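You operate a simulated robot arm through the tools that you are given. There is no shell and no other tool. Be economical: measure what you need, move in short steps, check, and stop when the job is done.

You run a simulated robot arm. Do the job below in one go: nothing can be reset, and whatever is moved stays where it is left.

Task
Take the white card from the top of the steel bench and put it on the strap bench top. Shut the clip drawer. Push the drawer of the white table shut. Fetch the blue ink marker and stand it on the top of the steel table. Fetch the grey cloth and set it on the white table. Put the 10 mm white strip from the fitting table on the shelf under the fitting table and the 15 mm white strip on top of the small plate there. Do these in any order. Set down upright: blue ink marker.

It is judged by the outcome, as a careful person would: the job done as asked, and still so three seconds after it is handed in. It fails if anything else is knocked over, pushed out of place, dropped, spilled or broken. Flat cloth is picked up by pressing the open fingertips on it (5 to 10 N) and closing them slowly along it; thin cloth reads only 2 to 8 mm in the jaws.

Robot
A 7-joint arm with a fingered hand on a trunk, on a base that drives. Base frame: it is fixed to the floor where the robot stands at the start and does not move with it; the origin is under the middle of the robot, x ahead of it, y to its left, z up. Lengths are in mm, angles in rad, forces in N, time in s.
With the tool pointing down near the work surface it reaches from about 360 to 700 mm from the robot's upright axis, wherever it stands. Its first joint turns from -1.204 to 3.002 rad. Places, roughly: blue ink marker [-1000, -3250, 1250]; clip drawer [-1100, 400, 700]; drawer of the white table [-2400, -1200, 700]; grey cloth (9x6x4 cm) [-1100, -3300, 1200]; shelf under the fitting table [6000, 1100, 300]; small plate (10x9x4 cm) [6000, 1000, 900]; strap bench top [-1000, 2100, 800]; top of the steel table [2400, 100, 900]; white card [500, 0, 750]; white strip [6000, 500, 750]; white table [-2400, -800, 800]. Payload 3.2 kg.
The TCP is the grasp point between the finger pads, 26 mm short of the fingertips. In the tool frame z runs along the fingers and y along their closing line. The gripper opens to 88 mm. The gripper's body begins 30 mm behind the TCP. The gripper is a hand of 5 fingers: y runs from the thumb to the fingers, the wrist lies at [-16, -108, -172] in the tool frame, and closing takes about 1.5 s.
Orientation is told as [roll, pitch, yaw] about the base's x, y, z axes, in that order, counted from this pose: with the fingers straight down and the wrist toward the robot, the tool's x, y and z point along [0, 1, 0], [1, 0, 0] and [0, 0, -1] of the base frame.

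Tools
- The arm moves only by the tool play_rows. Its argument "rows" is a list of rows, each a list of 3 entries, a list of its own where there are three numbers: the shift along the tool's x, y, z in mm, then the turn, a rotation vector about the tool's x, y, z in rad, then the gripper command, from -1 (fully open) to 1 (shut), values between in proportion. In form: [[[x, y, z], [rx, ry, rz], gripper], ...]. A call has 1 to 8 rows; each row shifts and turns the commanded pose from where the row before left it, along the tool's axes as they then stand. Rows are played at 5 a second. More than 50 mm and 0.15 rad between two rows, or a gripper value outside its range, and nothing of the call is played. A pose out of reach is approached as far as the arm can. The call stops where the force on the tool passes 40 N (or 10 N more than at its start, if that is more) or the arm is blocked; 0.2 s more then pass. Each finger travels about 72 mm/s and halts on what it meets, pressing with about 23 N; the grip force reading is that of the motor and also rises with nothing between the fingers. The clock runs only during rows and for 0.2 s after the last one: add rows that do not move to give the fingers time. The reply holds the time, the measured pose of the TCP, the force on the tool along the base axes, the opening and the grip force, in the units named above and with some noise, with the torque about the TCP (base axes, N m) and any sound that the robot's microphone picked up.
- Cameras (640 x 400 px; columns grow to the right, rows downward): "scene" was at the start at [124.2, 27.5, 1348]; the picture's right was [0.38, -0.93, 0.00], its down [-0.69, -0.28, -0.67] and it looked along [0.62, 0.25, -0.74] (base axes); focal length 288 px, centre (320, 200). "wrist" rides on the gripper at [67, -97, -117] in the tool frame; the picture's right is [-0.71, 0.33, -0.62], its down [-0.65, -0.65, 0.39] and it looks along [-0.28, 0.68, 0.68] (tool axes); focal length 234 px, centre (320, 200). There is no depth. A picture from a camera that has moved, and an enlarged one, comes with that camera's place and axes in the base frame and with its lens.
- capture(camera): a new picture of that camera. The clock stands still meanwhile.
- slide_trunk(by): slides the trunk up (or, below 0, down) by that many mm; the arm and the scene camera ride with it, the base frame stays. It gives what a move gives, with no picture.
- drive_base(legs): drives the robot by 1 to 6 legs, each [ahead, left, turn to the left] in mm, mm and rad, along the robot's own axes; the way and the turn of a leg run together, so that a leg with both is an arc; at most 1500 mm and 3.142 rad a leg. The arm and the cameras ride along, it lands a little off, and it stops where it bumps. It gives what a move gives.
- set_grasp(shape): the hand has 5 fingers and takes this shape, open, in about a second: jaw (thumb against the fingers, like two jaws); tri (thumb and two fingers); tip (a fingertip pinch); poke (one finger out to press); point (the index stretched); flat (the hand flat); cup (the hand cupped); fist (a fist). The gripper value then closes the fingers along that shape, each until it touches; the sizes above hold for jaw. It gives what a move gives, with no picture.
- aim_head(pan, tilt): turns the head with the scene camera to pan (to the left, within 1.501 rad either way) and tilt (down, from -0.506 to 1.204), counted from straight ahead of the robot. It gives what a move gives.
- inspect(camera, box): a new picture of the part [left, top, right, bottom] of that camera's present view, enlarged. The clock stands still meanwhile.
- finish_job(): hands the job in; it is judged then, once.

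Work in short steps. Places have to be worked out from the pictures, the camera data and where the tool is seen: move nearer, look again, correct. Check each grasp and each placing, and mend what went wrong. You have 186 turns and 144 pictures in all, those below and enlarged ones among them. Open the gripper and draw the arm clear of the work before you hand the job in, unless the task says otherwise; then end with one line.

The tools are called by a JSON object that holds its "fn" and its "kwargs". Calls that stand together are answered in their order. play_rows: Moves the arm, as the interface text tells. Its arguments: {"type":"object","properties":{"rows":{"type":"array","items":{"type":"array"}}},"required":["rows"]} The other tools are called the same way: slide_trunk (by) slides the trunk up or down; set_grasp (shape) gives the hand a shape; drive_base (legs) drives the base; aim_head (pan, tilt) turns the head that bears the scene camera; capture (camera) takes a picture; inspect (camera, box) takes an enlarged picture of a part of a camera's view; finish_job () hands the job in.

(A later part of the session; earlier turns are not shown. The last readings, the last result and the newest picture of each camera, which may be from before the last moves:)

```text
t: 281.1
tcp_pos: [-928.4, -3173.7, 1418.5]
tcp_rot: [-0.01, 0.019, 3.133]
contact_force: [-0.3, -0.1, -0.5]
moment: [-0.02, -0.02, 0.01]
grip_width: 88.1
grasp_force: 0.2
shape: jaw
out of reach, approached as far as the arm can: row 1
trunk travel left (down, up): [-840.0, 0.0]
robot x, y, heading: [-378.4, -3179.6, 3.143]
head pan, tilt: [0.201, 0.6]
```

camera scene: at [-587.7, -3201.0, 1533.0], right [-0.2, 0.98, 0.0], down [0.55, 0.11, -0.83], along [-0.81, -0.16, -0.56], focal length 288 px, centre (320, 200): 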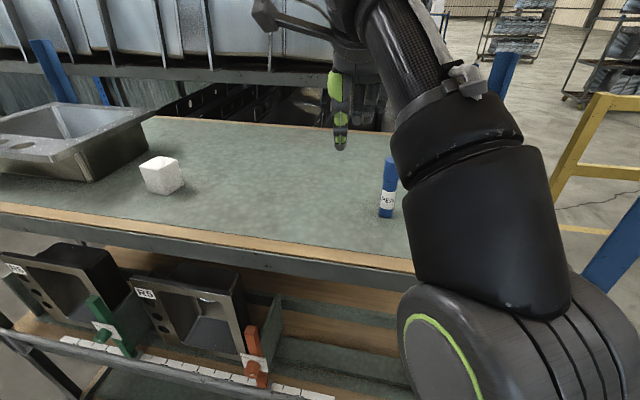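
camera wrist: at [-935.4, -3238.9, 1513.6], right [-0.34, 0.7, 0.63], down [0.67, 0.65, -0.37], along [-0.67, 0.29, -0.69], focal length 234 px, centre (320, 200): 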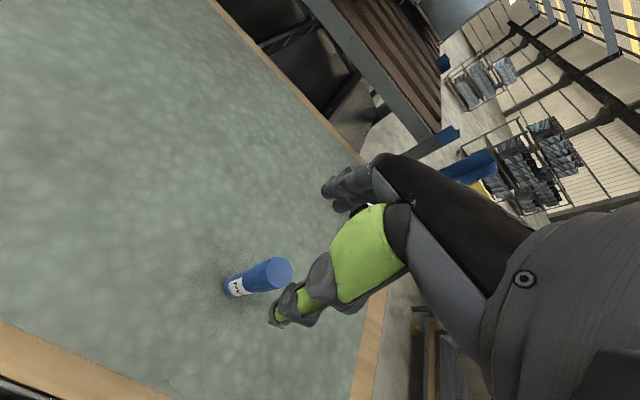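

{"fn": "play_rows", "kwargs": {"rows": [[[0, 0, 30], [0, 0, 0], -1], [[0, 0, 0], [0, 0, 0], -1]]}}

```text
t: 281.8
tcp_pos: [-937.4, -3176.8, 1408.7]
tcp_rot: [-0.011, 0.018, 3.132]
contact_force: [0.2, -0.2, 0.5]
moment: [0.01, 0.02, 0.0]
grip_width: 87.9
grasp_force: 0.0
shape: jaw
out of reach, approached as far as the arm can: row 1
trunk travel left (down, up): [-840.0, 0.0]
robot x, y, heading: [-374.1, -3179.4, 3.147]
head pan, tilt: [0.201, 0.6]
```

{"fn": "play_rows", "kwargs": {"rows": [[[0, 0, 20], [0, 0, 0], -1], [[0, 0, 0], [0, 0, 0], -1]]}}

{"fn": "play_rows", "kwargs": {"rows": [[[0, -25, 0], [0, 0, 0], -1], [[0, 0, 0], [0, 0, 0], -1]]}}

```text
t: 282.4
tcp_pos: [-946.6, -3180.8, 1397.3]
tcp_rot: [-0.012, 0.017, 3.133]
contact_force: [0.5, 0.3, -0.7]
moment: [0.0, 0.03, 0.02]
grip_width: 87.8
grasp_force: 0.1
shape: jaw
out of reach, approached as far as the arm can: row 1
trunk travel left (down, up): [-840.0, 0.0]
robot x, y, heading: [-380.3, -3178.1, 3.141]
head pan, tilt: [0.201, 0.6]
```

```text
t: 282.9
tcp_pos: [-938.5, -3183.5, 1405.0]
tcp_rot: [-0.011, 0.017, 3.134]
contact_force: [-0.2, 0.2, -0.3]
moment: [-0.03, 0.0, 0.03]
grip_width: 87.8
grasp_force: 0.0
shape: jaw
out of reach, approached as far as the arm can: row 1
trunk travel left (down, up): [-840.0, 0.0]
robot x, y, heading: [-374.0, -3177.4, 3.148]
head pan, tilt: [0.201, 0.6]
```

{"fn": "play_rows", "kwargs": {"rows": [[[0, -30, 30], [0, 0, 0], -1], [[0, -30, 30], [0, 0, 0], -1], [[0, 0, 0], [0, 0, 0], -1]]}}

```text
t: 283.8
tcp_pos: [-934.5, -3202.0, 1398.5]
tcp_rot: [-0.009, 0.018, 3.133]
contact_force: [0.4, 0.3, 0.1]
moment: [-0.02, 0.0, 0.0]
grip_width: 87.7
grasp_force: 0.0
shape: jaw
out of reach, approached as far as the arm can: row 1, 2
trunk travel left (down, up): [-840.0, 0.0]
robot x, y, heading: [-377.5, -3181.1, 3.145]
head pan, tilt: [0.201, 0.6]
```

Working this high with the tool down is at the arm's limit. Instead I'll approach sideways: go back left, lower to grasp height, and slide the open jaws onto the marker from the south. First fold back.

{"fn": "play_rows", "kwargs": {"rows": [[[25, -40, 0], [0, 0, 0], -1], [[25, -40, 0], [0, 0, 0], -1], [[25, -40, 0], [0, 0, 0], -1], [[25, -30, 0], [0, 0, 0], -1], [[0, 0, 0], [0, 0, 0], -1]]}}

```text
t: 284.6
tcp_pos: [-931.9, -3223.6, 1296.3]
tcp_rot: [-0.144, 0.275, 2.964]
contact_force: [0.2, -0.7, 0.1]
moment: [0.03, -0.01, -0.03]
grip_width: 88.3
grasp_force: 0.0
shape: jaw
out of reach, approached as far as the arm can: row 1, 2, 3
trunk travel left (down, up): [-840.0, 0.0]
robot x, y, heading: [-374.8, -3178.3, 3.14]
head pan, tilt: [0.201, 0.6]
stopped in row 4: the arm was blocked; the commanded pose is now the measured one
```

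{"fn": "capture", "kwargs": {"camera": "scene"}}

{"fn": "capture", "kwargs": {"camera": "wrist"}}

```text
53 pictures are left
camera scene: at [-517.2, -3202.0, 1532.1], right [-0.2, 0.98, 0.0], down [0.56, 0.11, -0.82], along [-0.81, -0.16, -0.57], focal length 288 px, centre (320, 200)
```

scene: 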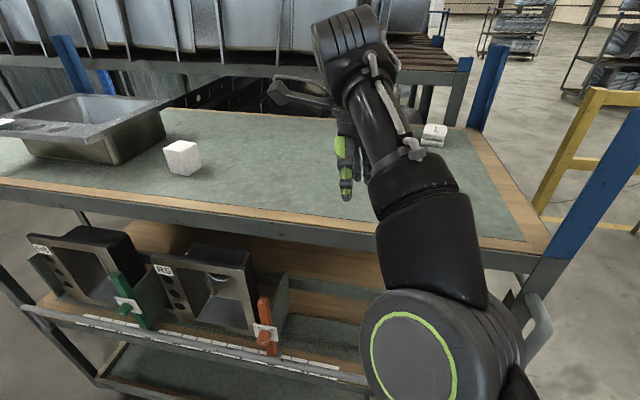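

```text
52 pictures are left
camera wrist: at [-881.9, -3315.3, 1424.6], right [-0.4, 0.69, 0.6], down [0.82, 0.56, -0.1], along [-0.41, 0.45, -0.79], focal length 234 px, centre (320, 200)
```

wrist: 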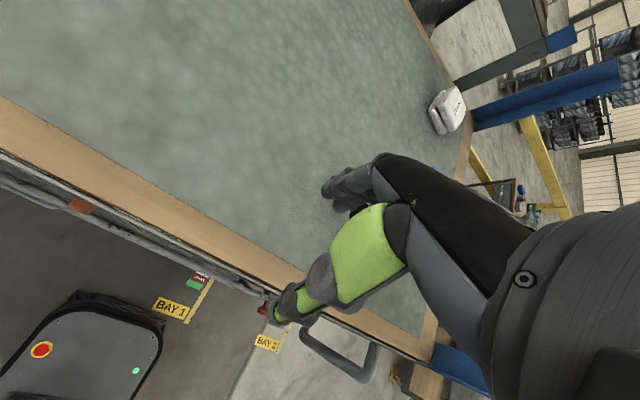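

The marker is hidden behind the forearm. I back off straight east to clear it and look again.

{"fn": "drive_base", "kwargs": {"legs": [[-200, 0, 0]]}}

{"fn": "capture", "kwargs": {"camera": "scene"}}

```text
t: 286.2
tcp_pos: [-725.1, -3220.6, 1299.5]
tcp_rot: [-0.141, 0.269, 2.967]
contact_force: [0.7, 0.2, -0.1]
moment: [0.03, 0.0, 0.0]
grip_width: 87.8
grasp_force: 0.0
shape: jaw
trunk travel left (down, up): [-840.0, 0.0]
robot x, y, heading: [-174.6, -3182.1, 3.137]
head pan, tilt: [0.201, 0.6]
```

```text
51 pictures are left
camera scene: at [-311.6, -3198.9, 1532.7], right [-0.2, 0.98, 0.0], down [0.55, 0.11, -0.82], along [-0.81, -0.16, -0.57], focal length 288 px, centre (320, 200)
```

scene: 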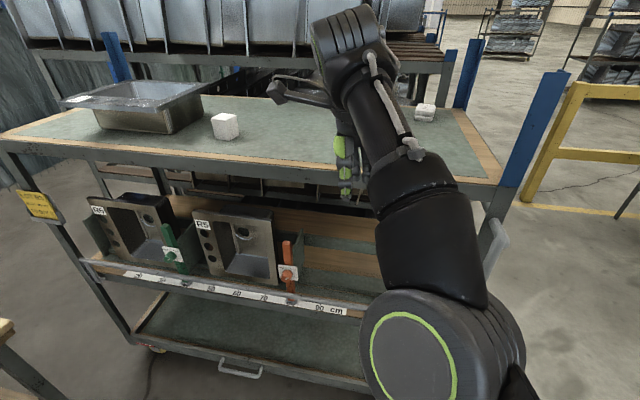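

{"fn": "play_rows", "kwargs": {"rows": [[[10, 0, 0], [-0.13, 0.06, 0], -1], [[10, 0, 0], [-0.13, 0.07, 0], -1], [[10, 0, 0], [0, 0, -0.14], -1], [[25, -10, 0], [0, 0, 0], -1], [[0, 0, 0], [0, 0, 0], -1]]}}

{"fn": "capture", "kwargs": {"camera": "scene"}}

```text
t: 287.4
tcp_pos: [-758.3, -3274.7, 1314.7]
tcp_rot: [-0.01, 0.035, 3.055]
contact_force: [-0.3, 0.8, -0.6]
moment: [-0.01, 0.03, 0.0]
grip_width: 87.9
grasp_force: 0.1
shape: jaw
out of reach, approached as far as the arm can: row 1, 2, 3, 4
trunk travel left (down, up): [-840.0, 0.0]
robot x, y, heading: [-183.1, -3181.7, 3.138]
head pan, tilt: [0.201, 0.6]
```

```text
50 pictures are left
camera scene: at [-309.9, -3198.2, 1532.9], right [-0.2, 0.98, 0.0], down [0.55, 0.11, -0.83], along [-0.81, -0.16, -0.56], focal length 288 px, centre (320, 200)
```

scene: 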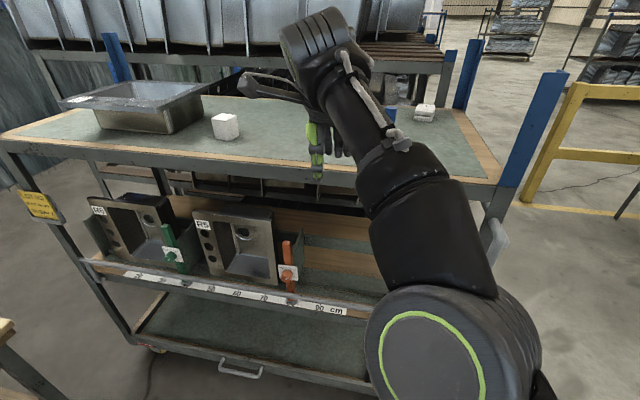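

The marker still stands. The arm posture is poor; I lower a little in the free space and fold back to the good compact posture.

{"fn": "play_rows", "kwargs": {"rows": [[[0, 0, 40], [0, 0, 0], -1], [[0, 0, 40], [0, 0, 0], -1], [[20, -40, 0], [0, 0, -0.08], -1], [[20, -40, 0], [0, 0, 0], -1], [[15, -40, 0], [0, 0, 0], -1], [[0, -40, 0], [0, 0, 0], -1], [[0, 0, 0], [0, 0, 0], -1]]}}

```text
t: 289.0
tcp_pos: [-595.0, -3338.6, 1242.8]
tcp_rot: [-0.013, 0.025, -3.136]
contact_force: [-0.2, 0.0, -0.8]
moment: [0.03, -0.04, -0.01]
grip_width: 87.8
grasp_force: 0.1
shape: jaw
trunk travel left (down, up): [-840.0, 0.0]
robot x, y, heading: [-173.3, -3175.0, 3.138]
head pan, tilt: [0.201, 0.6]
```

Good posture again. I raise to 1305, drive closer, and extend to a point 100 mm south of the marker.

{"fn": "play_rows", "kwargs": {"rows": [[[0, 0, -35], [0, 0, 0], -1], [[0, 0, -29], [0, -0.013, 0], -1], [[0, 0, 0], [0, 0, 0], -1]]}}

{"fn": "drive_base", "kwargs": {"legs": [[225, 0, 0]]}}

{"fn": "play_rows", "kwargs": {"rows": [[[-10, 40, 0], [0, 0, 0], -1], [[-10, 40, 0], [0, 0, 0], -1], [[-10, 40, 0], [0, 0, 0], -1], [[-10, 40, 0], [0, 0, 0], -1], [[-10, 35, 0], [0, 0, 0], -1], [[0, 0, 0], [0, 0, 0], -1]]}}

{"fn": "capture", "kwargs": {"camera": "scene"}}

{"fn": "capture", "kwargs": {"camera": "wrist"}}

```text
t: 289.8
tcp_pos: [-596.5, -3339.2, 1308.4]
tcp_rot: [-0.025, 0.025, -3.136]
contact_force: [0.1, -1.2, 0.0]
moment: [0.01, 0.03, -0.02]
grip_width: 88.0
grasp_force: 0.2
shape: jaw
trunk travel left (down, up): [-840.0, 0.0]
robot x, y, heading: [-175.8, -3179.4, 3.142]
head pan, tilt: [0.201, 0.6]
```

```text
t: 291.5
tcp_pos: [-821.7, -3336.1, 1307.2]
tcp_rot: [-0.025, 0.026, -3.138]
contact_force: [-0.5, -0.5, 0.5]
moment: [-0.01, -0.01, -0.01]
grip_width: 88.0
grasp_force: 0.1
shape: jaw
trunk travel left (down, up): [-840.0, 0.0]
robot x, y, heading: [-397.9, -3177.8, 3.134]
head pan, tilt: [0.201, 0.6]
```

```text
t: 292.9
tcp_pos: [-994.8, -3271.4, 1308.7]
tcp_rot: [-0.012, 0.026, 3.126]
contact_force: [-0.9, 0.1, 0.2]
moment: [0.0, 0.05, 0.0]
grip_width: 88.0
grasp_force: 0.0
shape: jaw
out of reach, approached as far as the arm can: row 5
trunk travel left (down, up): [-840.0, 0.0]
robot x, y, heading: [-400.2, -3180.9, 3.136]
head pan, tilt: [0.201, 0.6]
```

```text
49 pictures are left
camera scene: at [-535.2, -3196.3, 1532.9], right [-0.19, 0.98, 0.0], down [0.55, 0.11, -0.83], along [-0.81, -0.16, -0.56], focal length 288 px, centre (320, 200)
```

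scene: 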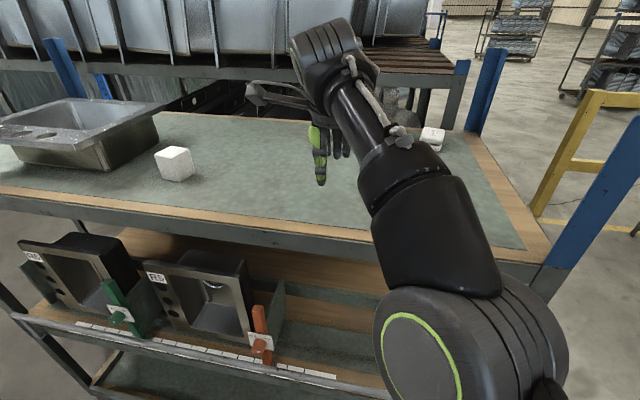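

```text
48 pictures are left
camera wrist: at [-900.9, -3339.4, 1426.3], right [-0.34, 0.71, 0.62], down [0.67, 0.64, -0.36], along [-0.66, 0.3, -0.69], focal length 234 px, centre (320, 200)
```

wrist: 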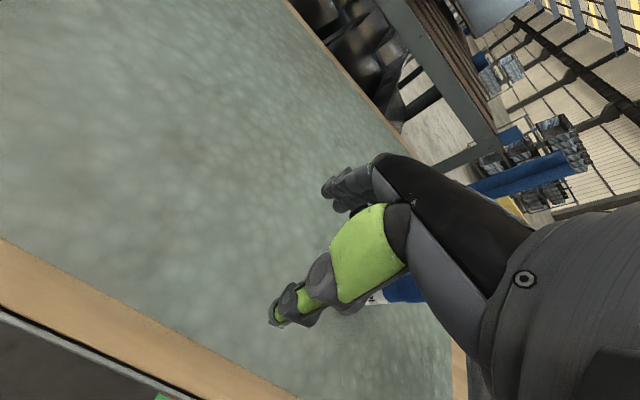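

The arm reaches farther to its right, so I shift the robot 90 mm south and 20 mm closer, and then slide north.

{"fn": "drive_base", "kwargs": {"legs": [[20, 90, 0]]}}

{"fn": "play_rows", "kwargs": {"rows": [[[-30, 0, 0], [-0.026, 0.01, 0], -1], [[-30, 0, 0], [0, 0, 0], -1], [[0, 0, 0], [0, 0, 0], -1]]}}

{"fn": "capture", "kwargs": {"camera": "scene"}}

{"fn": "capture", "kwargs": {"camera": "wrist"}}

```text
t: 294.0
tcp_pos: [-1014.9, -3362.6, 1306.5]
tcp_rot: [-0.01, 0.029, 3.128]
contact_force: [0.0, 0.5, 0.1]
moment: [-0.05, 0.01, 0.01]
grip_width: 88.1
grasp_force: 0.1
shape: jaw
trunk travel left (down, up): [-840.0, 0.0]
robot x, y, heading: [-421.2, -3265.0, 3.131]
head pan, tilt: [0.201, 0.6]
```

```text
t: 294.8
tcp_pos: [-1015.1, -3303.7, 1306.9]
tcp_rot: [-0.001, 0.001, 3.127]
contact_force: [-0.6, -0.1, -0.1]
moment: [0.01, -0.02, 0.0]
grip_width: 87.9
grasp_force: 0.1
shape: jaw
trunk travel left (down, up): [-840.0, 0.0]
robot x, y, heading: [-420.7, -3264.5, 3.137]
head pan, tilt: [0.201, 0.6]
```

```text
47 pictures are left
camera scene: at [-557.1, -3288.4, 1532.7], right [-0.19, 0.98, 0.0], down [0.55, 0.11, -0.82], along [-0.81, -0.16, -0.57], focal length 288 px, centre (320, 200)
```

scene: 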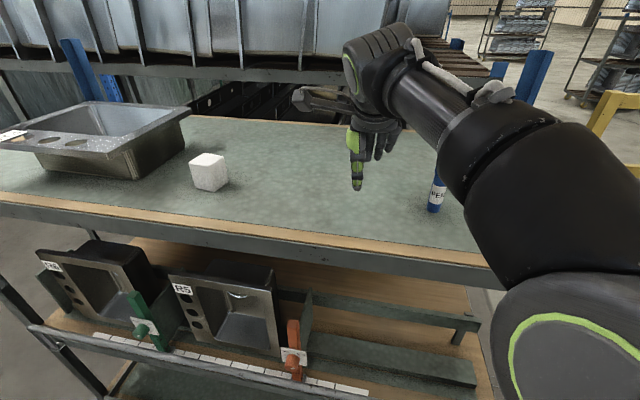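

```text
46 pictures are left
camera wrist: at [-919.1, -3370.6, 1423.0], right [-0.32, 0.71, 0.62], down [0.66, 0.64, -0.39], along [-0.67, 0.29, -0.68], focal length 234 px, centre (320, 200)
```

wrist: 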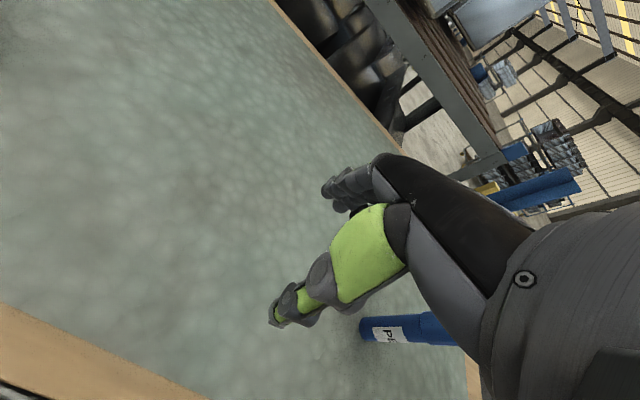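

Tracking is good here. I raise 9 mm and slide north toward the marker in two parts, checking midway.

{"fn": "play_rows", "kwargs": {"rows": [[[0, 2, -9], [0, 0, 0], -1], [[-25, 0, 0], [0, 0, 0], -1], [[-25, 0, 0], [0, 0, 0], -1], [[-20, 0, 0], [0, 0, 0], -1], [[0, 0, 0], [0, 0, 0], -1]]}}

{"fn": "inspect", "kwargs": {"camera": "scene", "box": [280, 20, 580, 240]}}

{"fn": "capture", "kwargs": {"camera": "wrist"}}

```text
t: 296.0
tcp_pos: [-1016.1, -3232.8, 1316.6]
tcp_rot: [-0.001, 0.002, 3.127]
contact_force: [-0.7, 0.9, -0.1]
moment: [0.03, 0.01, 0.01]
grip_width: 87.8
grasp_force: 0.0
shape: jaw
trunk travel left (down, up): [-840.0, 0.0]
robot x, y, heading: [-420.5, -3267.1, 3.14]
head pan, tilt: [0.201, 0.6]
```

```text
1.82 times, centred on (430, 130) of scene
camera zoom: at [-556.6, -3287.2, 1532.8], right [-0.19, 0.98, 0.0], down [0.55, 0.11, -0.83], along [-0.81, -0.16, -0.56], focal length 523 px, centre (120, 327)
```

zoom: 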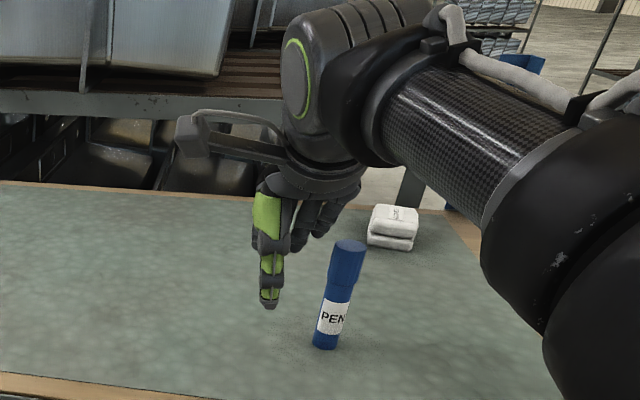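

```text
44 pictures are left
camera wrist: at [-919.9, -3299.5, 1432.6], right [-0.32, 0.71, 0.62], down [0.66, 0.64, -0.39], along [-0.67, 0.29, -0.68], focal length 234 px, centre (320, 200)
```

wrist: 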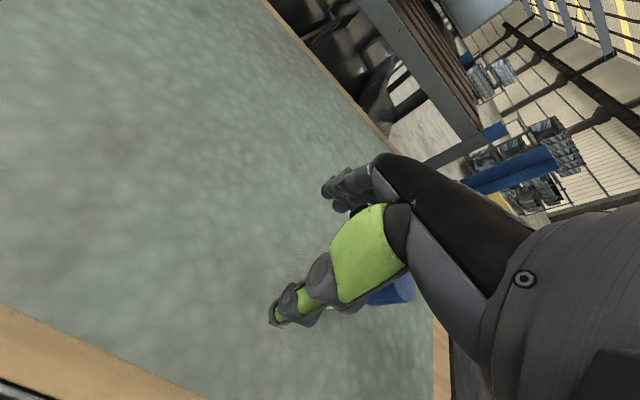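

{"fn": "play_rows", "kwargs": {"rows": [[[-22, 0, 0], [0, 0, 0], -1], [[-22, 0, 0], [0, 0, 0], -1], [[-21, 0, 0], [0, 0, 0], -1], [[0, 0, 0], [0, 0, 0], -1]]}}

{"fn": "inspect", "kwargs": {"camera": "scene", "box": [280, 20, 580, 240]}}

```text
t: 297.0
tcp_pos: [-1014.2, -3168.2, 1315.4]
tcp_rot: [-0.002, 0.001, 3.127]
contact_force: [0.0, -0.4, -0.5]
moment: [0.0, -0.02, 0.02]
grip_width: 88.0
grasp_force: 0.0
shape: jaw
trunk travel left (down, up): [-840.0, 0.0]
robot x, y, heading: [-418.2, -3267.0, 3.137]
head pan, tilt: [0.201, 0.6]
```

```text
1.82 times, centred on (430, 130) of scene
camera zoom: at [-556.6, -3287.3, 1532.8], right [-0.19, 0.98, 0.0], down [0.55, 0.11, -0.82], along [-0.81, -0.16, -0.57], focal length 523 px, centre (120, 327)
```

zoom: 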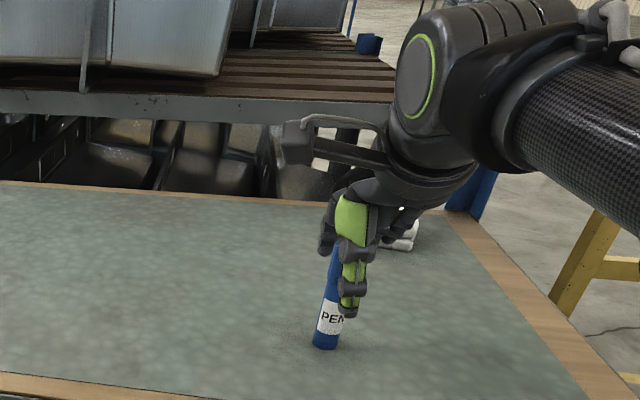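

The marker is between thumb and fingers. I close slowly.

{"fn": "play_rows", "kwargs": {"rows": [[[0, 2, 0], [0, 0, 0], -0.7], [[0, 0, 0], [0, 0, 0], -0.4], [[0, 0, 0], [0, 0, 0], -0.1], [[0, 0, 0], [0, 0, 0], 0.2], [[0, 0, 0], [0, 0, 0], 0.5], [[0, 0, 0], [0, 0, 0], 0.8], [[0, 0, 0], [0, 0, 0], 1], [[0, 0, 0], [0, 0, 0], 1]]}}

{"fn": "inspect", "kwargs": {"camera": "scene", "box": [280, 20, 580, 240]}}

```text
t: 298.8
tcp_pos: [-1017.5, -3168.4, 1316.0]
tcp_rot: [-0.002, 0.002, 3.128]
contact_force: [0.3, 0.3, 0.3]
moment: [-0.01, -0.02, 0.0]
grip_width: 16.0
grasp_force: 23.0
shape: jaw
trunk travel left (down, up): [-840.0, 0.0]
robot x, y, heading: [-420.6, -3268.2, 3.136]
head pan, tilt: [0.201, 0.6]
```

```text
1.82 times, centred on (430, 130) of scene
camera zoom: at [-556.6, -3286.8, 1532.8], right [-0.19, 0.98, 0.0], down [0.55, 0.11, -0.83], along [-0.81, -0.16, -0.56], focal length 523 px, centre (120, 327)
```

zoom: 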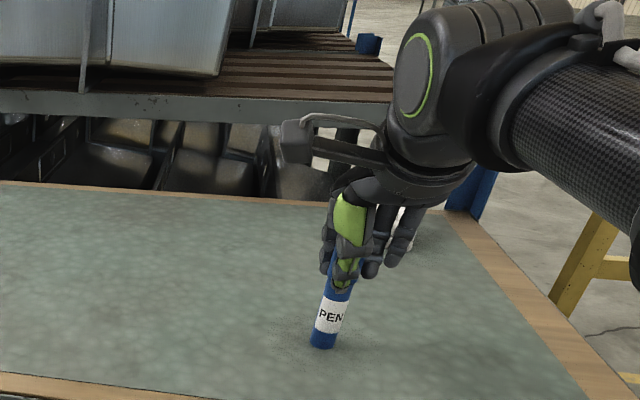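

Gripped at 16 mm. Lift gently and check.

{"fn": "play_rows", "kwargs": {"rows": [[[0, 0, -12], [0, 0, 0], 1], [[0, 0, -13], [0, 0, 0], 1], [[0, 0, 0], [0, 0, 0], 1]]}}

{"fn": "inspect", "kwargs": {"camera": "scene", "box": [280, 20, 580, 240]}}

```text
t: 299.6
tcp_pos: [-1017.5, -3167.2, 1341.2]
tcp_rot: [-0.001, 0.002, 3.126]
contact_force: [-0.1, -0.5, -0.8]
moment: [0.01, 0.02, -0.01]
grip_width: 16.1
grasp_force: 22.9
shape: jaw
trunk travel left (down, up): [-840.0, 0.0]
robot x, y, heading: [-420.9, -3268.5, 3.135]
head pan, tilt: [0.201, 0.6]
```

```text
1.82 times, centred on (430, 130) of scene
camera zoom: at [-556.8, -3286.8, 1532.8], right [-0.19, 0.98, 0.0], down [0.55, 0.11, -0.82], along [-0.81, -0.16, -0.57], focal length 523 px, centre (120, 327)
```

zoom: 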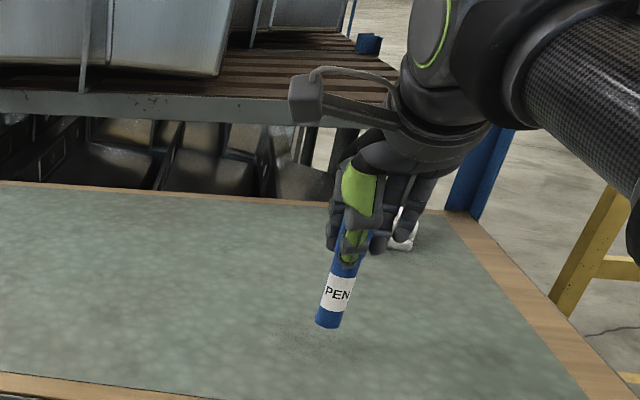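

Held well. I back away east, lower a bit and fold the arm, then look toward the steel table.

{"fn": "drive_base", "kwargs": {"legs": [[-380, 0, 0]]}}

{"fn": "play_rows", "kwargs": {"rows": [[[0, 0, 32], [0, 0, 0], 1], [[34, -34, 0], [0, 0, 0], 1], [[34, -34, 0], [0, 0, 0], 1], [[34, -34, 0], [0, 0, 0], 1], [[34, -34, 0], [0, 0, 0], 1], [[34, -34, 0], [0, 0, 0], 1], [[34, -34, 0], [0, 0, 0], 1], [[0, 0, 0], [0, 0, 0], 1]]}}

{"fn": "drive_base", "kwargs": {"legs": [[0, 0, -1.57], [1500, 0, 0]]}}

{"fn": "aim_head", "kwargs": {"pan": -0.8, "tilt": 0.3}}

{"fn": "capture", "kwargs": {"camera": "scene"}}

```text
t: 302.1
tcp_pos: [-638.1, -3169.2, 1341.1]
tcp_rot: [-0.003, 0.004, 3.129]
contact_force: [-0.3, 0.4, -0.7]
moment: [0.0, 0.01, 0.0]
grip_width: 16.0
grasp_force: 23.5
shape: jaw
trunk travel left (down, up): [-840.0, 0.0]
robot x, y, heading: [-41.6, -3268.0, 3.141]
head pan, tilt: [0.201, 0.6]
```

```text
t: 303.9
tcp_pos: [-435.7, -3376.0, 1309.0]
tcp_rot: [-0.002, 0.002, 3.127]
contact_force: [0.0, -0.3, -0.9]
moment: [0.0, -0.02, -0.01]
grip_width: 15.4
grasp_force: 22.4
shape: jaw
trunk travel left (down, up): [-840.0, 0.0]
robot x, y, heading: [-42.1, -3267.9, 3.138]
head pan, tilt: [0.201, 0.6]
```

```text
t: 315.1
tcp_pos: [-146.0, -1372.0, 1309.6]
tcp_rot: [-0.001, 0.002, 1.561]
contact_force: [0.6, 0.6, -1.0]
moment: [-0.01, 0.01, -0.02]
grip_width: 15.6
grasp_force: 23.0
shape: jaw
trunk travel left (down, up): [-840.0, 0.0]
robot x, y, heading: [-41.1, -1768.4, 1.57]
head pan, tilt: [0.201, 0.6]
```

```text
t: 316.4
tcp_pos: [-145.0, -1372.7, 1309.8]
tcp_rot: [-0.002, 0.002, 1.56]
contact_force: [-0.4, 0.0, -0.6]
moment: [-0.01, 0.01, 0.02]
grip_width: 15.7
grasp_force: 22.9
shape: jaw
trunk travel left (down, up): [-840.0, 0.0]
robot x, y, heading: [-38.4, -1767.6, 1.573]
head pan, tilt: [-0.799, 0.3]
```

```text
40 pictures are left
camera scene: at [30.4, -1653.8, 1560.2], right [0.7, -0.72, 0.0], down [-0.21, -0.21, -0.96], along [0.69, 0.67, -0.3], focal length 288 px, centre (320, 200)
```

scene: 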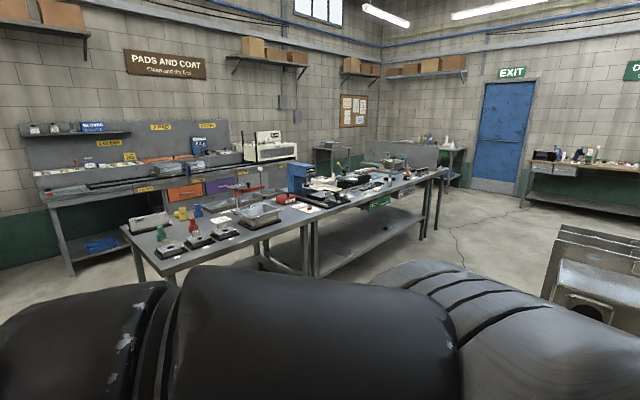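

The steel table is the second bench (x≈1200–3300, front y≈-470). I drive north-east to stand south of it and look.

{"fn": "drive_base", "kwargs": {"legs": [[680, 0, 0], [0, -1500, 0], [0, -740, 0]]}}

{"fn": "aim_head", "kwargs": {"pan": -0.3, "tilt": 0.55}}

{"fn": "capture", "kwargs": {"camera": "scene"}}

```text
t: 330.7
tcp_pos: [2072.3, -695.1, 1310.2]
tcp_rot: [-0.003, 0.003, 1.567]
contact_force: [-0.3, 0.1, -0.3]
moment: [-0.02, 0.03, -0.01]
grip_width: 15.7
grasp_force: 22.9
shape: jaw
trunk travel left (down, up): [-840.0, 0.0]
robot x, y, heading: [2182.8, -1088.2, 1.575]
head pan, tilt: [-0.799, 0.3]
```

```text
t: 331.6
tcp_pos: [2072.1, -695.5, 1309.4]
tcp_rot: [-0.001, 0.002, 1.568]
contact_force: [-0.3, 0.8, -0.4]
moment: [-0.01, -0.03, 0.04]
grip_width: 15.6
grasp_force: 22.9
shape: jaw
trunk travel left (down, up): [-840.0, 0.0]
robot x, y, heading: [2180.7, -1089.2, 1.577]
head pan, tilt: [-0.3, 0.55]
```

```text
39 pictures are left
camera scene: at [2209.7, -955.3, 1537.3], right [0.96, -0.29, 0.0], down [-0.15, -0.5, -0.85], along [0.25, 0.82, -0.52], focal length 288 px, centre (320, 200)
```

scene: 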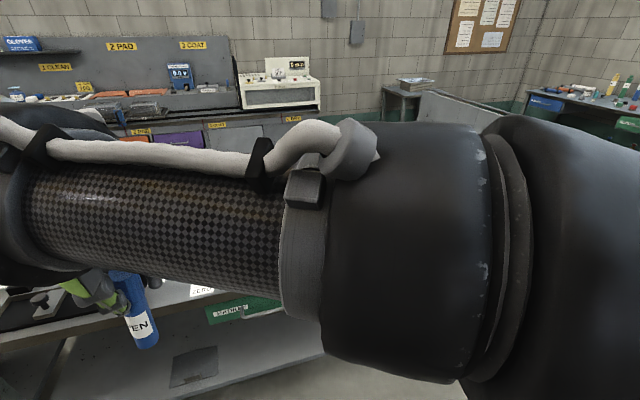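

{"fn": "capture", "kwargs": {"camera": "wrist"}}

```text
38 pictures are left
camera wrist: at [2004.3, -790.6, 1425.8], right [0.71, 0.33, 0.62], down [0.65, -0.66, -0.39], along [0.28, 0.68, -0.68], focal length 234 px, centre (320, 200)
```

wrist: 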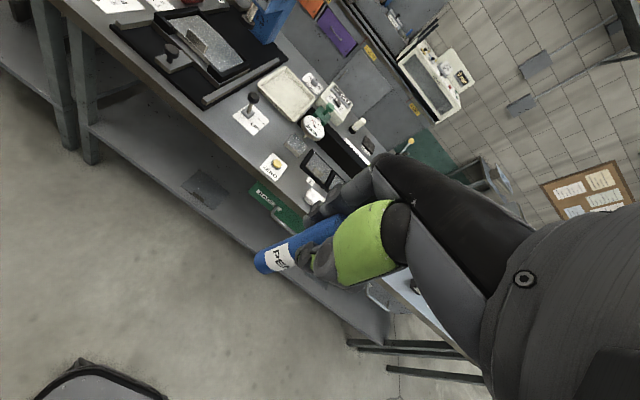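

A free strip at the table front lies around (1950,-295), between the lever plate and the ZERO plate. I reposition the robot, lower the trunk and extend toward it.

{"fn": "drive_base", "kwargs": {"legs": [[0, 0, 0], [0, 280, 0]]}}

{"fn": "slide_trunk", "kwargs": {"by": -220}}

{"fn": "drive_base", "kwargs": {"legs": [[150, 0, 0]]}}

{"fn": "play_rows", "kwargs": {"rows": [[[-34, 36, 0], [0, 0, 0], 1], [[-34, 36, 0], [0, 0, 0], 1], [[-34, 36, 0], [0, 0, 0], 1], [[-34, 36, 0], [0, 0, 0], 1], [[-20, 36, 0], [0, 0, 0], 1], [[0, 0, 0], [0, 0, 0], 1]]}}

{"fn": "capture", "kwargs": {"camera": "wrist"}}

{"fn": "capture", "kwargs": {"camera": "scene"}}

```text
t: 333.9
tcp_pos: [1793.9, -696.7, 1308.8]
tcp_rot: [-0.002, 0.001, 1.566]
contact_force: [-0.1, 0.6, -0.3]
moment: [0.03, -0.01, -0.03]
grip_width: 15.7
grasp_force: 22.7
shape: jaw
trunk travel left (down, up): [-840.0, 0.0]
robot x, y, heading: [1902.1, -1090.5, 1.578]
head pan, tilt: [-0.3, 0.55]
```

```text
t: 336.2
tcp_pos: [1793.5, -696.9, 1090.0]
tcp_rot: [-0.001, 0.001, 1.566]
contact_force: [-0.9, 0.2, -0.9]
moment: [-0.01, 0.03, 0.0]
grip_width: 15.7
grasp_force: 23.2
shape: jaw
trunk travel left (down, up): [-620.0, 220.0]
robot x, y, heading: [1907.2, -1088.2, 1.575]
head pan, tilt: [-0.3, 0.55]
```

```text
t: 337.6
tcp_pos: [1791.6, -544.2, 1088.2]
tcp_rot: [-0.002, 0.005, 1.566]
contact_force: [-0.2, -0.1, -1.0]
moment: [-0.04, -0.02, 0.02]
grip_width: 15.6
grasp_force: 23.4
shape: jaw
trunk travel left (down, up): [-620.0, 220.0]
robot x, y, heading: [1903.0, -939.5, 1.575]
head pan, tilt: [-0.3, 0.55]
```

```text
t: 339.0
tcp_pos: [1949.7, -366.2, 1089.0]
tcp_rot: [-0.001, 0.002, 1.564]
contact_force: [-0.5, -0.1, -0.4]
moment: [0.04, 0.01, -0.02]
grip_width: 15.7
grasp_force: 23.1
shape: jaw
trunk travel left (down, up): [-620.0, 220.0]
robot x, y, heading: [1904.8, -941.7, 1.576]
head pan, tilt: [-0.3, 0.55]
```

```text
37 pictures are left
camera wrist: at [1882.3, -461.7, 1205.8], right [0.71, 0.33, 0.63], down [0.65, -0.66, -0.39], along [0.28, 0.68, -0.68], focal length 234 px, centre (320, 200)
```

wrist: 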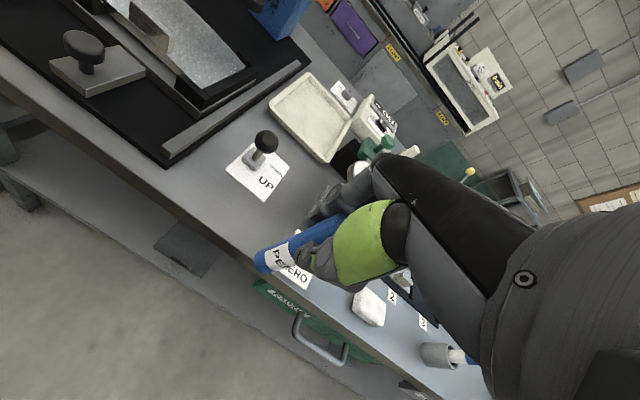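

```text
36 pictures are left
camera scene: at [1930.2, -806.3, 1317.4], right [0.96, -0.29, 0.0], down [-0.15, -0.5, -0.85], along [0.25, 0.82, -0.52], focal length 288 px, centre (320, 200)
```

scene: 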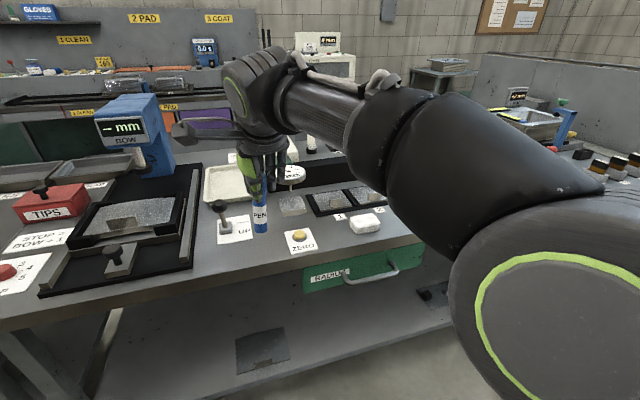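

The table top is about z 830, front edge y≈-301. The free spot is (1966,-240). I drive 90 mm ahead, align and lower part-way.

{"fn": "drive_base", "kwargs": {"legs": [[90, 0, 0]]}}

{"fn": "play_rows", "kwargs": {"rows": [[[-16, 36, 0], [0, 0, 0], 1], [[0, 0, 45], [0, 0, 0], 1], [[0, 0, 45], [0, 0, 0], 1], [[0, 0, 35], [0, 0, 0], 1], [[0, 0, 0], [0, 0, 0], 1]]}}

{"fn": "capture", "kwargs": {"camera": "wrist"}}

{"fn": "inspect", "kwargs": {"camera": "scene", "box": [160, 120, 460, 320]}}

```text
t: 340.1
tcp_pos: [1949.7, -277.6, 1087.6]
tcp_rot: [0.0, 0.005, 1.566]
contact_force: [-0.7, 0.3, -1.1]
moment: [0.01, 0.03, -0.03]
grip_width: 15.6
grasp_force: 22.9
shape: jaw
trunk travel left (down, up): [-620.0, 220.0]
robot x, y, heading: [1901.5, -849.9, 1.57]
head pan, tilt: [-0.3, 0.55]
```

```text
t: 341.3
tcp_pos: [1965.6, -242.0, 964.3]
tcp_rot: [-0.003, 0.003, 1.566]
contact_force: [-1.2, 0.6, 0.0]
moment: [-0.01, 0.02, 0.0]
grip_width: 15.5
grasp_force: 22.8
shape: jaw
trunk travel left (down, up): [-620.0, 220.0]
robot x, y, heading: [1900.3, -850.2, 1.575]
head pan, tilt: [-0.3, 0.55]
```

```text
35 pictures are left
camera wrist: at [1897.8, -337.5, 1080.2], right [0.71, 0.33, 0.62], down [0.65, -0.66, -0.39], along [0.28, 0.68, -0.68], focal length 234 px, centre (320, 200)
```

wrist: 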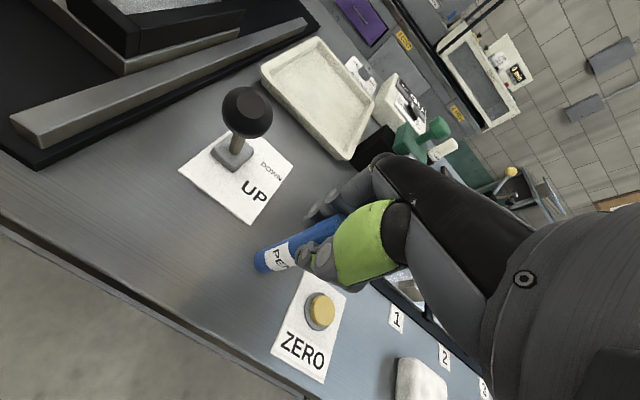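

```text
2.00 times, centred on (310, 220) of scene
camera zoom: at [1929.9, -716.8, 1317.3], right [0.96, -0.29, 0.0], down [-0.15, -0.5, -0.85], along [0.25, 0.82, -0.52], focal length 575 px, centre (340, 160)
```

zoom: 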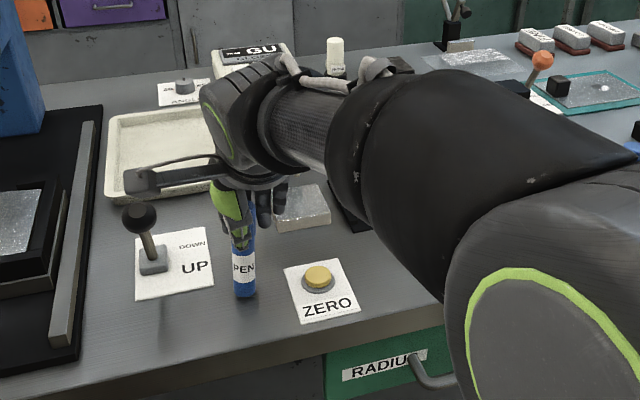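

Good spot between UP and ZERO. I lower in small steps till contact.

{"fn": "play_rows", "kwargs": {"rows": [[[0, 0, 15], [0, 0, 0], 1], [[0, 0, 10], [0, 0, 0], 1], [[0, 0, 0], [0, 0, 0], 1]]}}

{"fn": "play_rows", "kwargs": {"rows": [[[0, 0, 4], [0, 0, 0], 1], [[0, 0, 0], [0, 0, 0], 1]]}}

{"fn": "play_rows", "kwargs": {"rows": [[[0, 0, 3], [0, 0, 0], 1], [[0, 0, 0], [0, 0, 0], 1]]}}

```text
t: 342.1
tcp_pos: [1963.6, -245.2, 946.0]
tcp_rot: [-0.002, -0.011, 1.565]
contact_force: [-3.2, -0.2, 25.8]
moment: [0.21, 0.03, 0.02]
grip_width: 16.9
grasp_force: 23.0
shape: jaw
trunk travel left (down, up): [-620.0, 220.0]
robot x, y, heading: [1903.6, -848.8, 1.574]
head pan, tilt: [-0.3, 0.55]
heard: snap
```

```text
t: 342.7
tcp_pos: [1963.3, -243.5, 944.3]
tcp_rot: [-0.002, -0.019, 1.566]
contact_force: [-5.4, -0.2, 33.7]
moment: [0.21, 0.02, 0.02]
grip_width: 16.8
grasp_force: 23.1
shape: jaw
trunk travel left (down, up): [-620.0, 220.0]
robot x, y, heading: [1903.8, -854.2, 1.58]
head pan, tilt: [-0.3, 0.55]
```

```text
t: 343.3
tcp_pos: [1964.2, -244.6, 944.0]
tcp_rot: [-0.003, -0.024, 1.567]
contact_force: [-5.6, -0.9, 36.7]
moment: [0.26, 0.01, 0.06]
grip_width: 17.6
grasp_force: 22.8
shape: jaw
trunk travel left (down, up): [-620.0, 220.0]
robot x, y, heading: [1904.3, -848.0, 1.574]
head pan, tilt: [-0.3, 0.55]
```

A snap was heard (perhaps the marker's cap clicking) and it's pressed on the table. I unload and look.

{"fn": "play_rows", "kwargs": {"rows": [[[0, 0, -10], [0, 0, 0], 1], [[0, 0, 0], [0, 0, 0], 1]]}}

{"fn": "inspect", "kwargs": {"camera": "scene", "box": [210, 180, 350, 300]}}

{"fn": "inspect", "kwargs": {"camera": "wrist", "box": [200, 160, 400, 320]}}

```text
t: 343.9
tcp_pos: [1965.7, -244.1, 946.2]
tcp_rot: [-0.005, -0.002, 1.563]
contact_force: [-1.8, 0.9, 18.9]
moment: [0.18, 0.03, 0.01]
grip_width: 17.0
grasp_force: 23.0
shape: jaw
trunk travel left (down, up): [-620.0, 220.0]
robot x, y, heading: [1899.8, -849.5, 1.572]
head pan, tilt: [-0.3, 0.55]
```

```text
3.33 times, centred on (280, 240) of scene
camera zoom: at [1928.7, -720.4, 1317.6], right [0.96, -0.29, 0.0], down [-0.15, -0.5, -0.85], along [0.25, 0.82, -0.52], focal length 958 px, centre (453, 67)
```

zoom: 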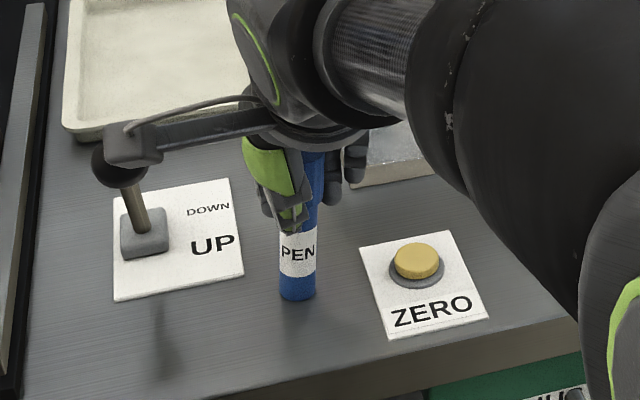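

```text
2.50 times, centred on (300, 240) of wrist
camera zoom: at [1897.5, -340.1, 1060.9], right [0.71, 0.33, 0.63], down [0.65, -0.66, -0.39], along [0.28, 0.68, -0.68], focal length 585 px, centre (370, 100)
```

zoom: 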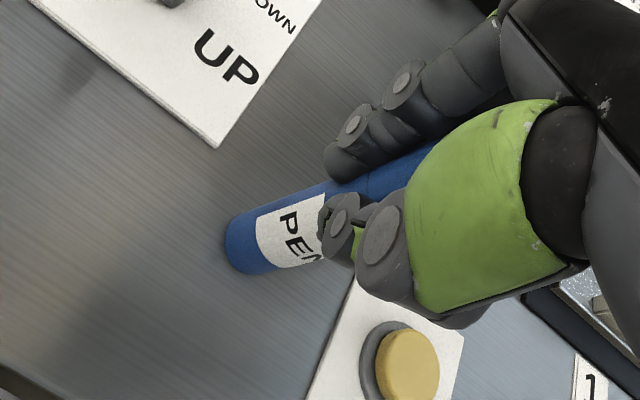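

The marker stands intact and upright on the table. I unload the rest, open slowly and slide off to the left side of it upward.

{"fn": "play_rows", "kwargs": {"rows": [[[0, 0, -5], [0, 0, 0], 1], [[0, 0, 0], [0, 0, 0], 0.7], [[0, 0, 0], [0, 0, 0], 0.5], [[0, 0, 0], [0, 0, 0], 0.2], [[0, 0, 0], [0, 0, 0], -0.3], [[0, 0, 0], [0, 0, 0], -0.8], [[0, 0, 0], [0, 0, 0], -1], [[0, 0, 0], [0, 0, 0], -1]]}}

{"fn": "inspect", "kwargs": {"camera": "scene", "box": [210, 180, 350, 300]}}

```text
t: 345.7
tcp_pos: [1967.2, -241.1, 946.6]
tcp_rot: [-0.001, 0.002, 1.565]
contact_force: [0.1, -0.1, 0.6]
moment: [0.01, -0.01, 0.02]
grip_width: 87.9
grasp_force: 0.0
shape: jaw
trunk travel left (down, up): [-620.0, 220.0]
robot x, y, heading: [1902.9, -850.4, 1.571]
head pan, tilt: [-0.3, 0.55]
```

```text
3.33 times, centred on (280, 240) of scene
camera zoom: at [1929.8, -716.6, 1317.3], right [0.96, -0.29, 0.0], down [-0.15, -0.5, -0.85], along [0.25, 0.82, -0.52], focal length 958 px, centre (453, 67)
```

zoom: 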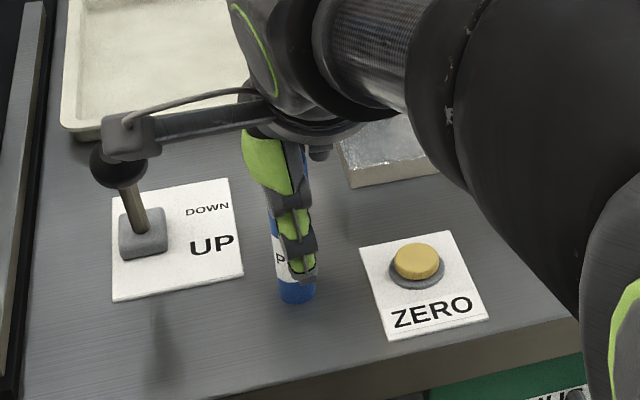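

Released and standing. I raise straight up.

{"fn": "play_rows", "kwargs": {"rows": [[[0, 0, -25], [0, 0, 0], -1], [[0, 0, -40], [0, 0, 0], -1], [[0, 0, -40], [0, 0, 0], -1], [[0, 0, -40], [0, 0, 0], -1], [[0, 0, 0], [0, 0, 0], -1]]}}

{"fn": "drive_base", "kwargs": {"legs": [[-250, 0, 0]]}}

{"fn": "capture", "kwargs": {"camera": "scene"}}

```text
t: 346.9
tcp_pos: [1965.4, -242.2, 1091.3]
tcp_rot: [-0.002, 0.003, 1.565]
contact_force: [0.5, 0.5, -0.5]
moment: [-0.01, -0.01, 0.01]
grip_width: 88.1
grasp_force: 0.1
shape: jaw
trunk travel left (down, up): [-620.0, 220.0]
robot x, y, heading: [1902.8, -848.6, 1.573]
head pan, tilt: [-0.3, 0.55]
```

```text
t: 348.7
tcp_pos: [1967.1, -491.3, 1093.8]
tcp_rot: [-0.002, 0.001, 1.565]
contact_force: [0.1, -0.7, 0.1]
moment: [0.03, 0.0, 0.04]
grip_width: 87.8
grasp_force: 0.1
shape: jaw
trunk travel left (down, up): [-620.0, 220.0]
robot x, y, heading: [1905.2, -1097.5, 1.573]
head pan, tilt: [-0.3, 0.55]
```

```text
30 pictures are left
camera scene: at [1930.9, -966.7, 1317.4], right [0.96, -0.29, 0.0], down [-0.15, -0.5, -0.85], along [0.25, 0.82, -0.52], focal length 288 px, centre (320, 200)
```

scene: 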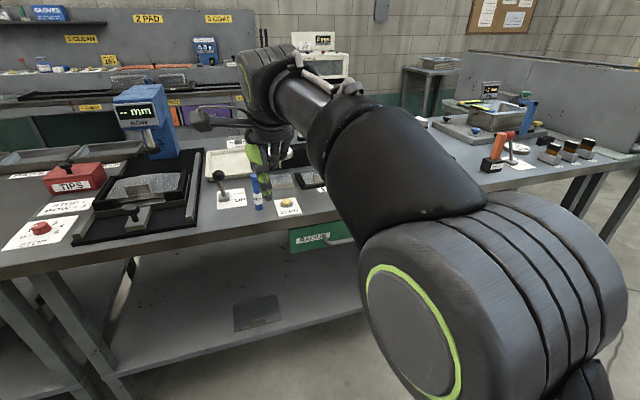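

The marker stands on the steel table. I fold the arm and drive east toward the fitting table.

{"fn": "play_rows", "kwargs": {"rows": [[[34, -34, 0], [0, 0, 0], -1], [[34, -34, 0], [0, 0, 0], -1], [[34, -34, 0], [0, 0, 0], -1], [[34, -34, 0], [0, 0, 0], -1], [[20, -34, 0], [0, 0, 0], -1], [[0, -34, 0], [0, 0, 0], -1]]}}

{"fn": "drive_base", "kwargs": {"legs": [[0, -1400, 0], [0, -1300, 0]]}}

{"fn": "aim_head", "kwargs": {"pan": -0.9, "tilt": 0.35}}

{"fn": "capture", "kwargs": {"camera": "scene"}}

```text
t: 350.1
tcp_pos: [1810.6, -695.8, 1093.1]
tcp_rot: [-0.001, 0.0, 1.565]
contact_force: [-1.0, 0.5, -0.9]
moment: [0.01, -0.01, 0.03]
grip_width: 87.5
grasp_force: 0.0
shape: jaw
trunk travel left (down, up): [-620.0, 220.0]
robot x, y, heading: [1897.3, -1100.6, 1.574]
head pan, tilt: [-0.3, 0.55]
```

```text
t: 363.3
tcp_pos: [4523.6, -688.6, 1093.2]
tcp_rot: [-0.003, 0.001, 1.57]
contact_force: [1.1, 0.5, -0.1]
moment: [-0.02, 0.03, -0.03]
grip_width: 87.8
grasp_force: 0.0
shape: jaw
trunk travel left (down, up): [-620.0, 220.0]
robot x, y, heading: [4621.6, -1094.1, 1.577]
head pan, tilt: [-0.3, 0.55]
```

```text
t: 364.3
tcp_pos: [4524.3, -689.5, 1092.4]
tcp_rot: [-0.002, 0.001, 1.57]
contact_force: [-0.3, 0.2, -0.3]
moment: [0.0, 0.0, 0.01]
grip_width: 87.7
grasp_force: 0.1
shape: jaw
trunk travel left (down, up): [-620.0, 220.0]
robot x, y, heading: [4620.8, -1094.6, 1.576]
head pan, tilt: [-0.901, 0.351]
```

```text
29 pictures are left
camera scene: at [4693.3, -987.8, 1335.5], right [0.63, -0.78, 0.0], down [-0.27, -0.22, -0.94], along [0.73, 0.59, -0.34], focal length 288 px, centre (320, 200)
```

scene: 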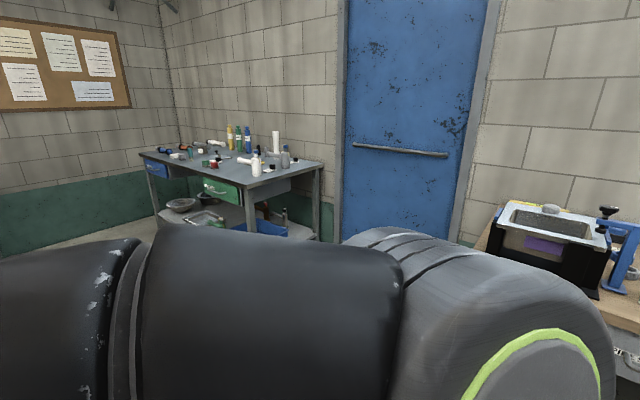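

The fitting table has its west edge at x≈5665, y≈300–1800. I drive to its west side and face east.

{"fn": "drive_base", "kwargs": {"legs": [[0, -330, 0], [1500, 0, 0], [200, 0, 0], [0, 0, -1.576]]}}

{"fn": "aim_head", "kwargs": {"pan": 0.2, "tilt": 0.55}}

{"fn": "capture", "kwargs": {"camera": "scene"}}

```text
t: 378.6
tcp_pos: [5341.2, 710.9, 1092.6]
tcp_rot: [-0.003, 0.002, -0.004]
contact_force: [0.6, 0.0, 0.0]
moment: [0.0, 0.01, -0.01]
grip_width: 87.9
grasp_force: 0.1
shape: jaw
trunk travel left (down, up): [-620.0, 220.0]
robot x, y, heading: [4937.3, 613.6, 0.003]
head pan, tilt: [-0.901, 0.351]
```

```text
t: 379.9
tcp_pos: [5342.9, 711.1, 1092.2]
tcp_rot: [-0.002, 0.001, -0.004]
contact_force: [1.2, 0.7, -0.1]
moment: [-0.05, 0.01, -0.01]
grip_width: 87.8
grasp_force: 0.0
shape: jaw
trunk travel left (down, up): [-620.0, 220.0]
robot x, y, heading: [4932.2, 619.0, 0.0]
head pan, tilt: [0.201, 0.55]
```

```text
28 pictures are left
camera scene: at [5075.7, 632.3, 1317.3], right [0.2, -0.98, 0.0], down [-0.51, -0.11, -0.85], along [0.83, 0.17, -0.52], focal length 288 px, centre (320, 200)
```

scene: 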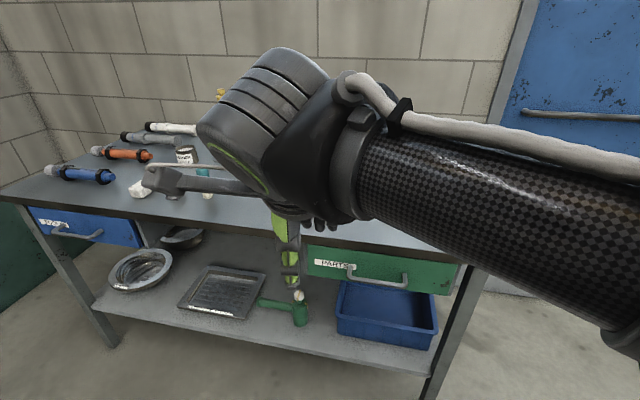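

{"fn": "capture", "kwargs": {"camera": "wrist"}}

```text
27 pictures are left
camera wrist: at [5244.2, 779.8, 1209.4], right [0.33, -0.71, 0.62], down [-0.66, -0.65, -0.39], along [0.68, -0.28, -0.68], focal length 234 px, centre (320, 200)
```

wrist: 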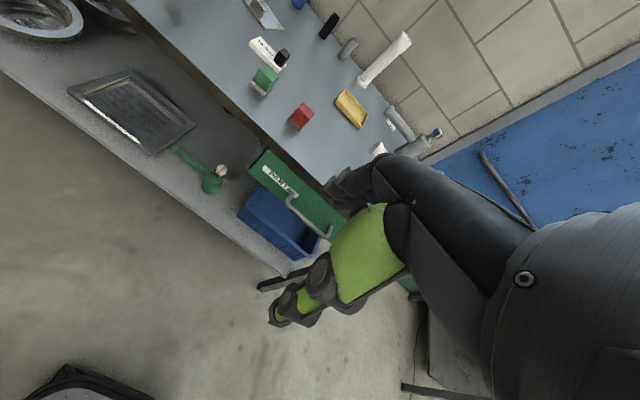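

{"fn": "inspect", "kwargs": {"camera": "wrist", "box": [230, 0, 470, 170]}}

```text
2.35 times, centred on (350, 85) of wrist
camera zoom: at [5244.2, 779.8, 1209.4], right [0.33, -0.71, 0.62], down [-0.66, -0.65, -0.39], along [0.68, -0.28, -0.68], focal length 551 px, centre (249, 471)
```

zoom: 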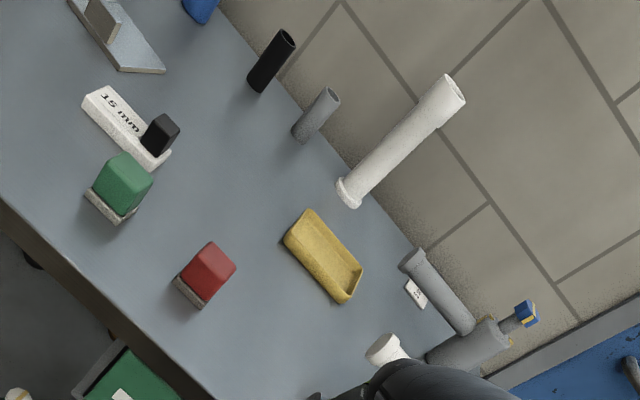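

The wrist view shows the "15 mm" strip with a black knob and a metal plate beside it. I shift south and pan the head left to see the table past the arm.

{"fn": "drive_base", "kwargs": {"legs": [[0, -450, 0]]}}

{"fn": "aim_head", "kwargs": {"pan": 0.85, "tilt": 0.45}}

{"fn": "inspect", "kwargs": {"camera": "scene", "box": [0, 40, 400, 290]}}

```text
t: 382.6
tcp_pos: [5342.9, 254.5, 1093.0]
tcp_rot: [0.0, 0.002, -0.009]
contact_force: [-0.3, 0.5, 0.8]
moment: [0.01, 0.03, -0.02]
grip_width: 87.6
grasp_force: 0.1
shape: jaw
trunk travel left (down, up): [-620.0, 220.0]
robot x, y, heading: [4939.7, 162.7, -0.001]
head pan, tilt: [0.201, 0.55]
```

```text
t: 383.7
tcp_pos: [5342.9, 254.4, 1093.4]
tcp_rot: [0.0, 0.003, -0.006]
contact_force: [0.6, -1.3, -0.1]
moment: [-0.01, -0.03, -0.01]
grip_width: 87.9
grasp_force: 0.1
shape: jaw
trunk travel left (down, up): [-620.0, 220.0]
robot x, y, heading: [4937.7, 165.5, 0.002]
head pan, tilt: [0.85, 0.45]
```

```text
1.60 times, centred on (200, 165) of scene
camera zoom: at [5049.9, 228.8, 1326.3], right [0.75, -0.66, 0.0], down [-0.29, -0.33, -0.9], along [0.59, 0.68, -0.44], focal length 460 px, centre (512, 256)
```

zoom: 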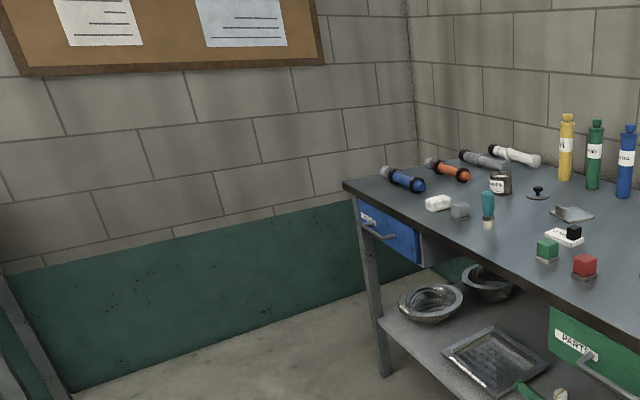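

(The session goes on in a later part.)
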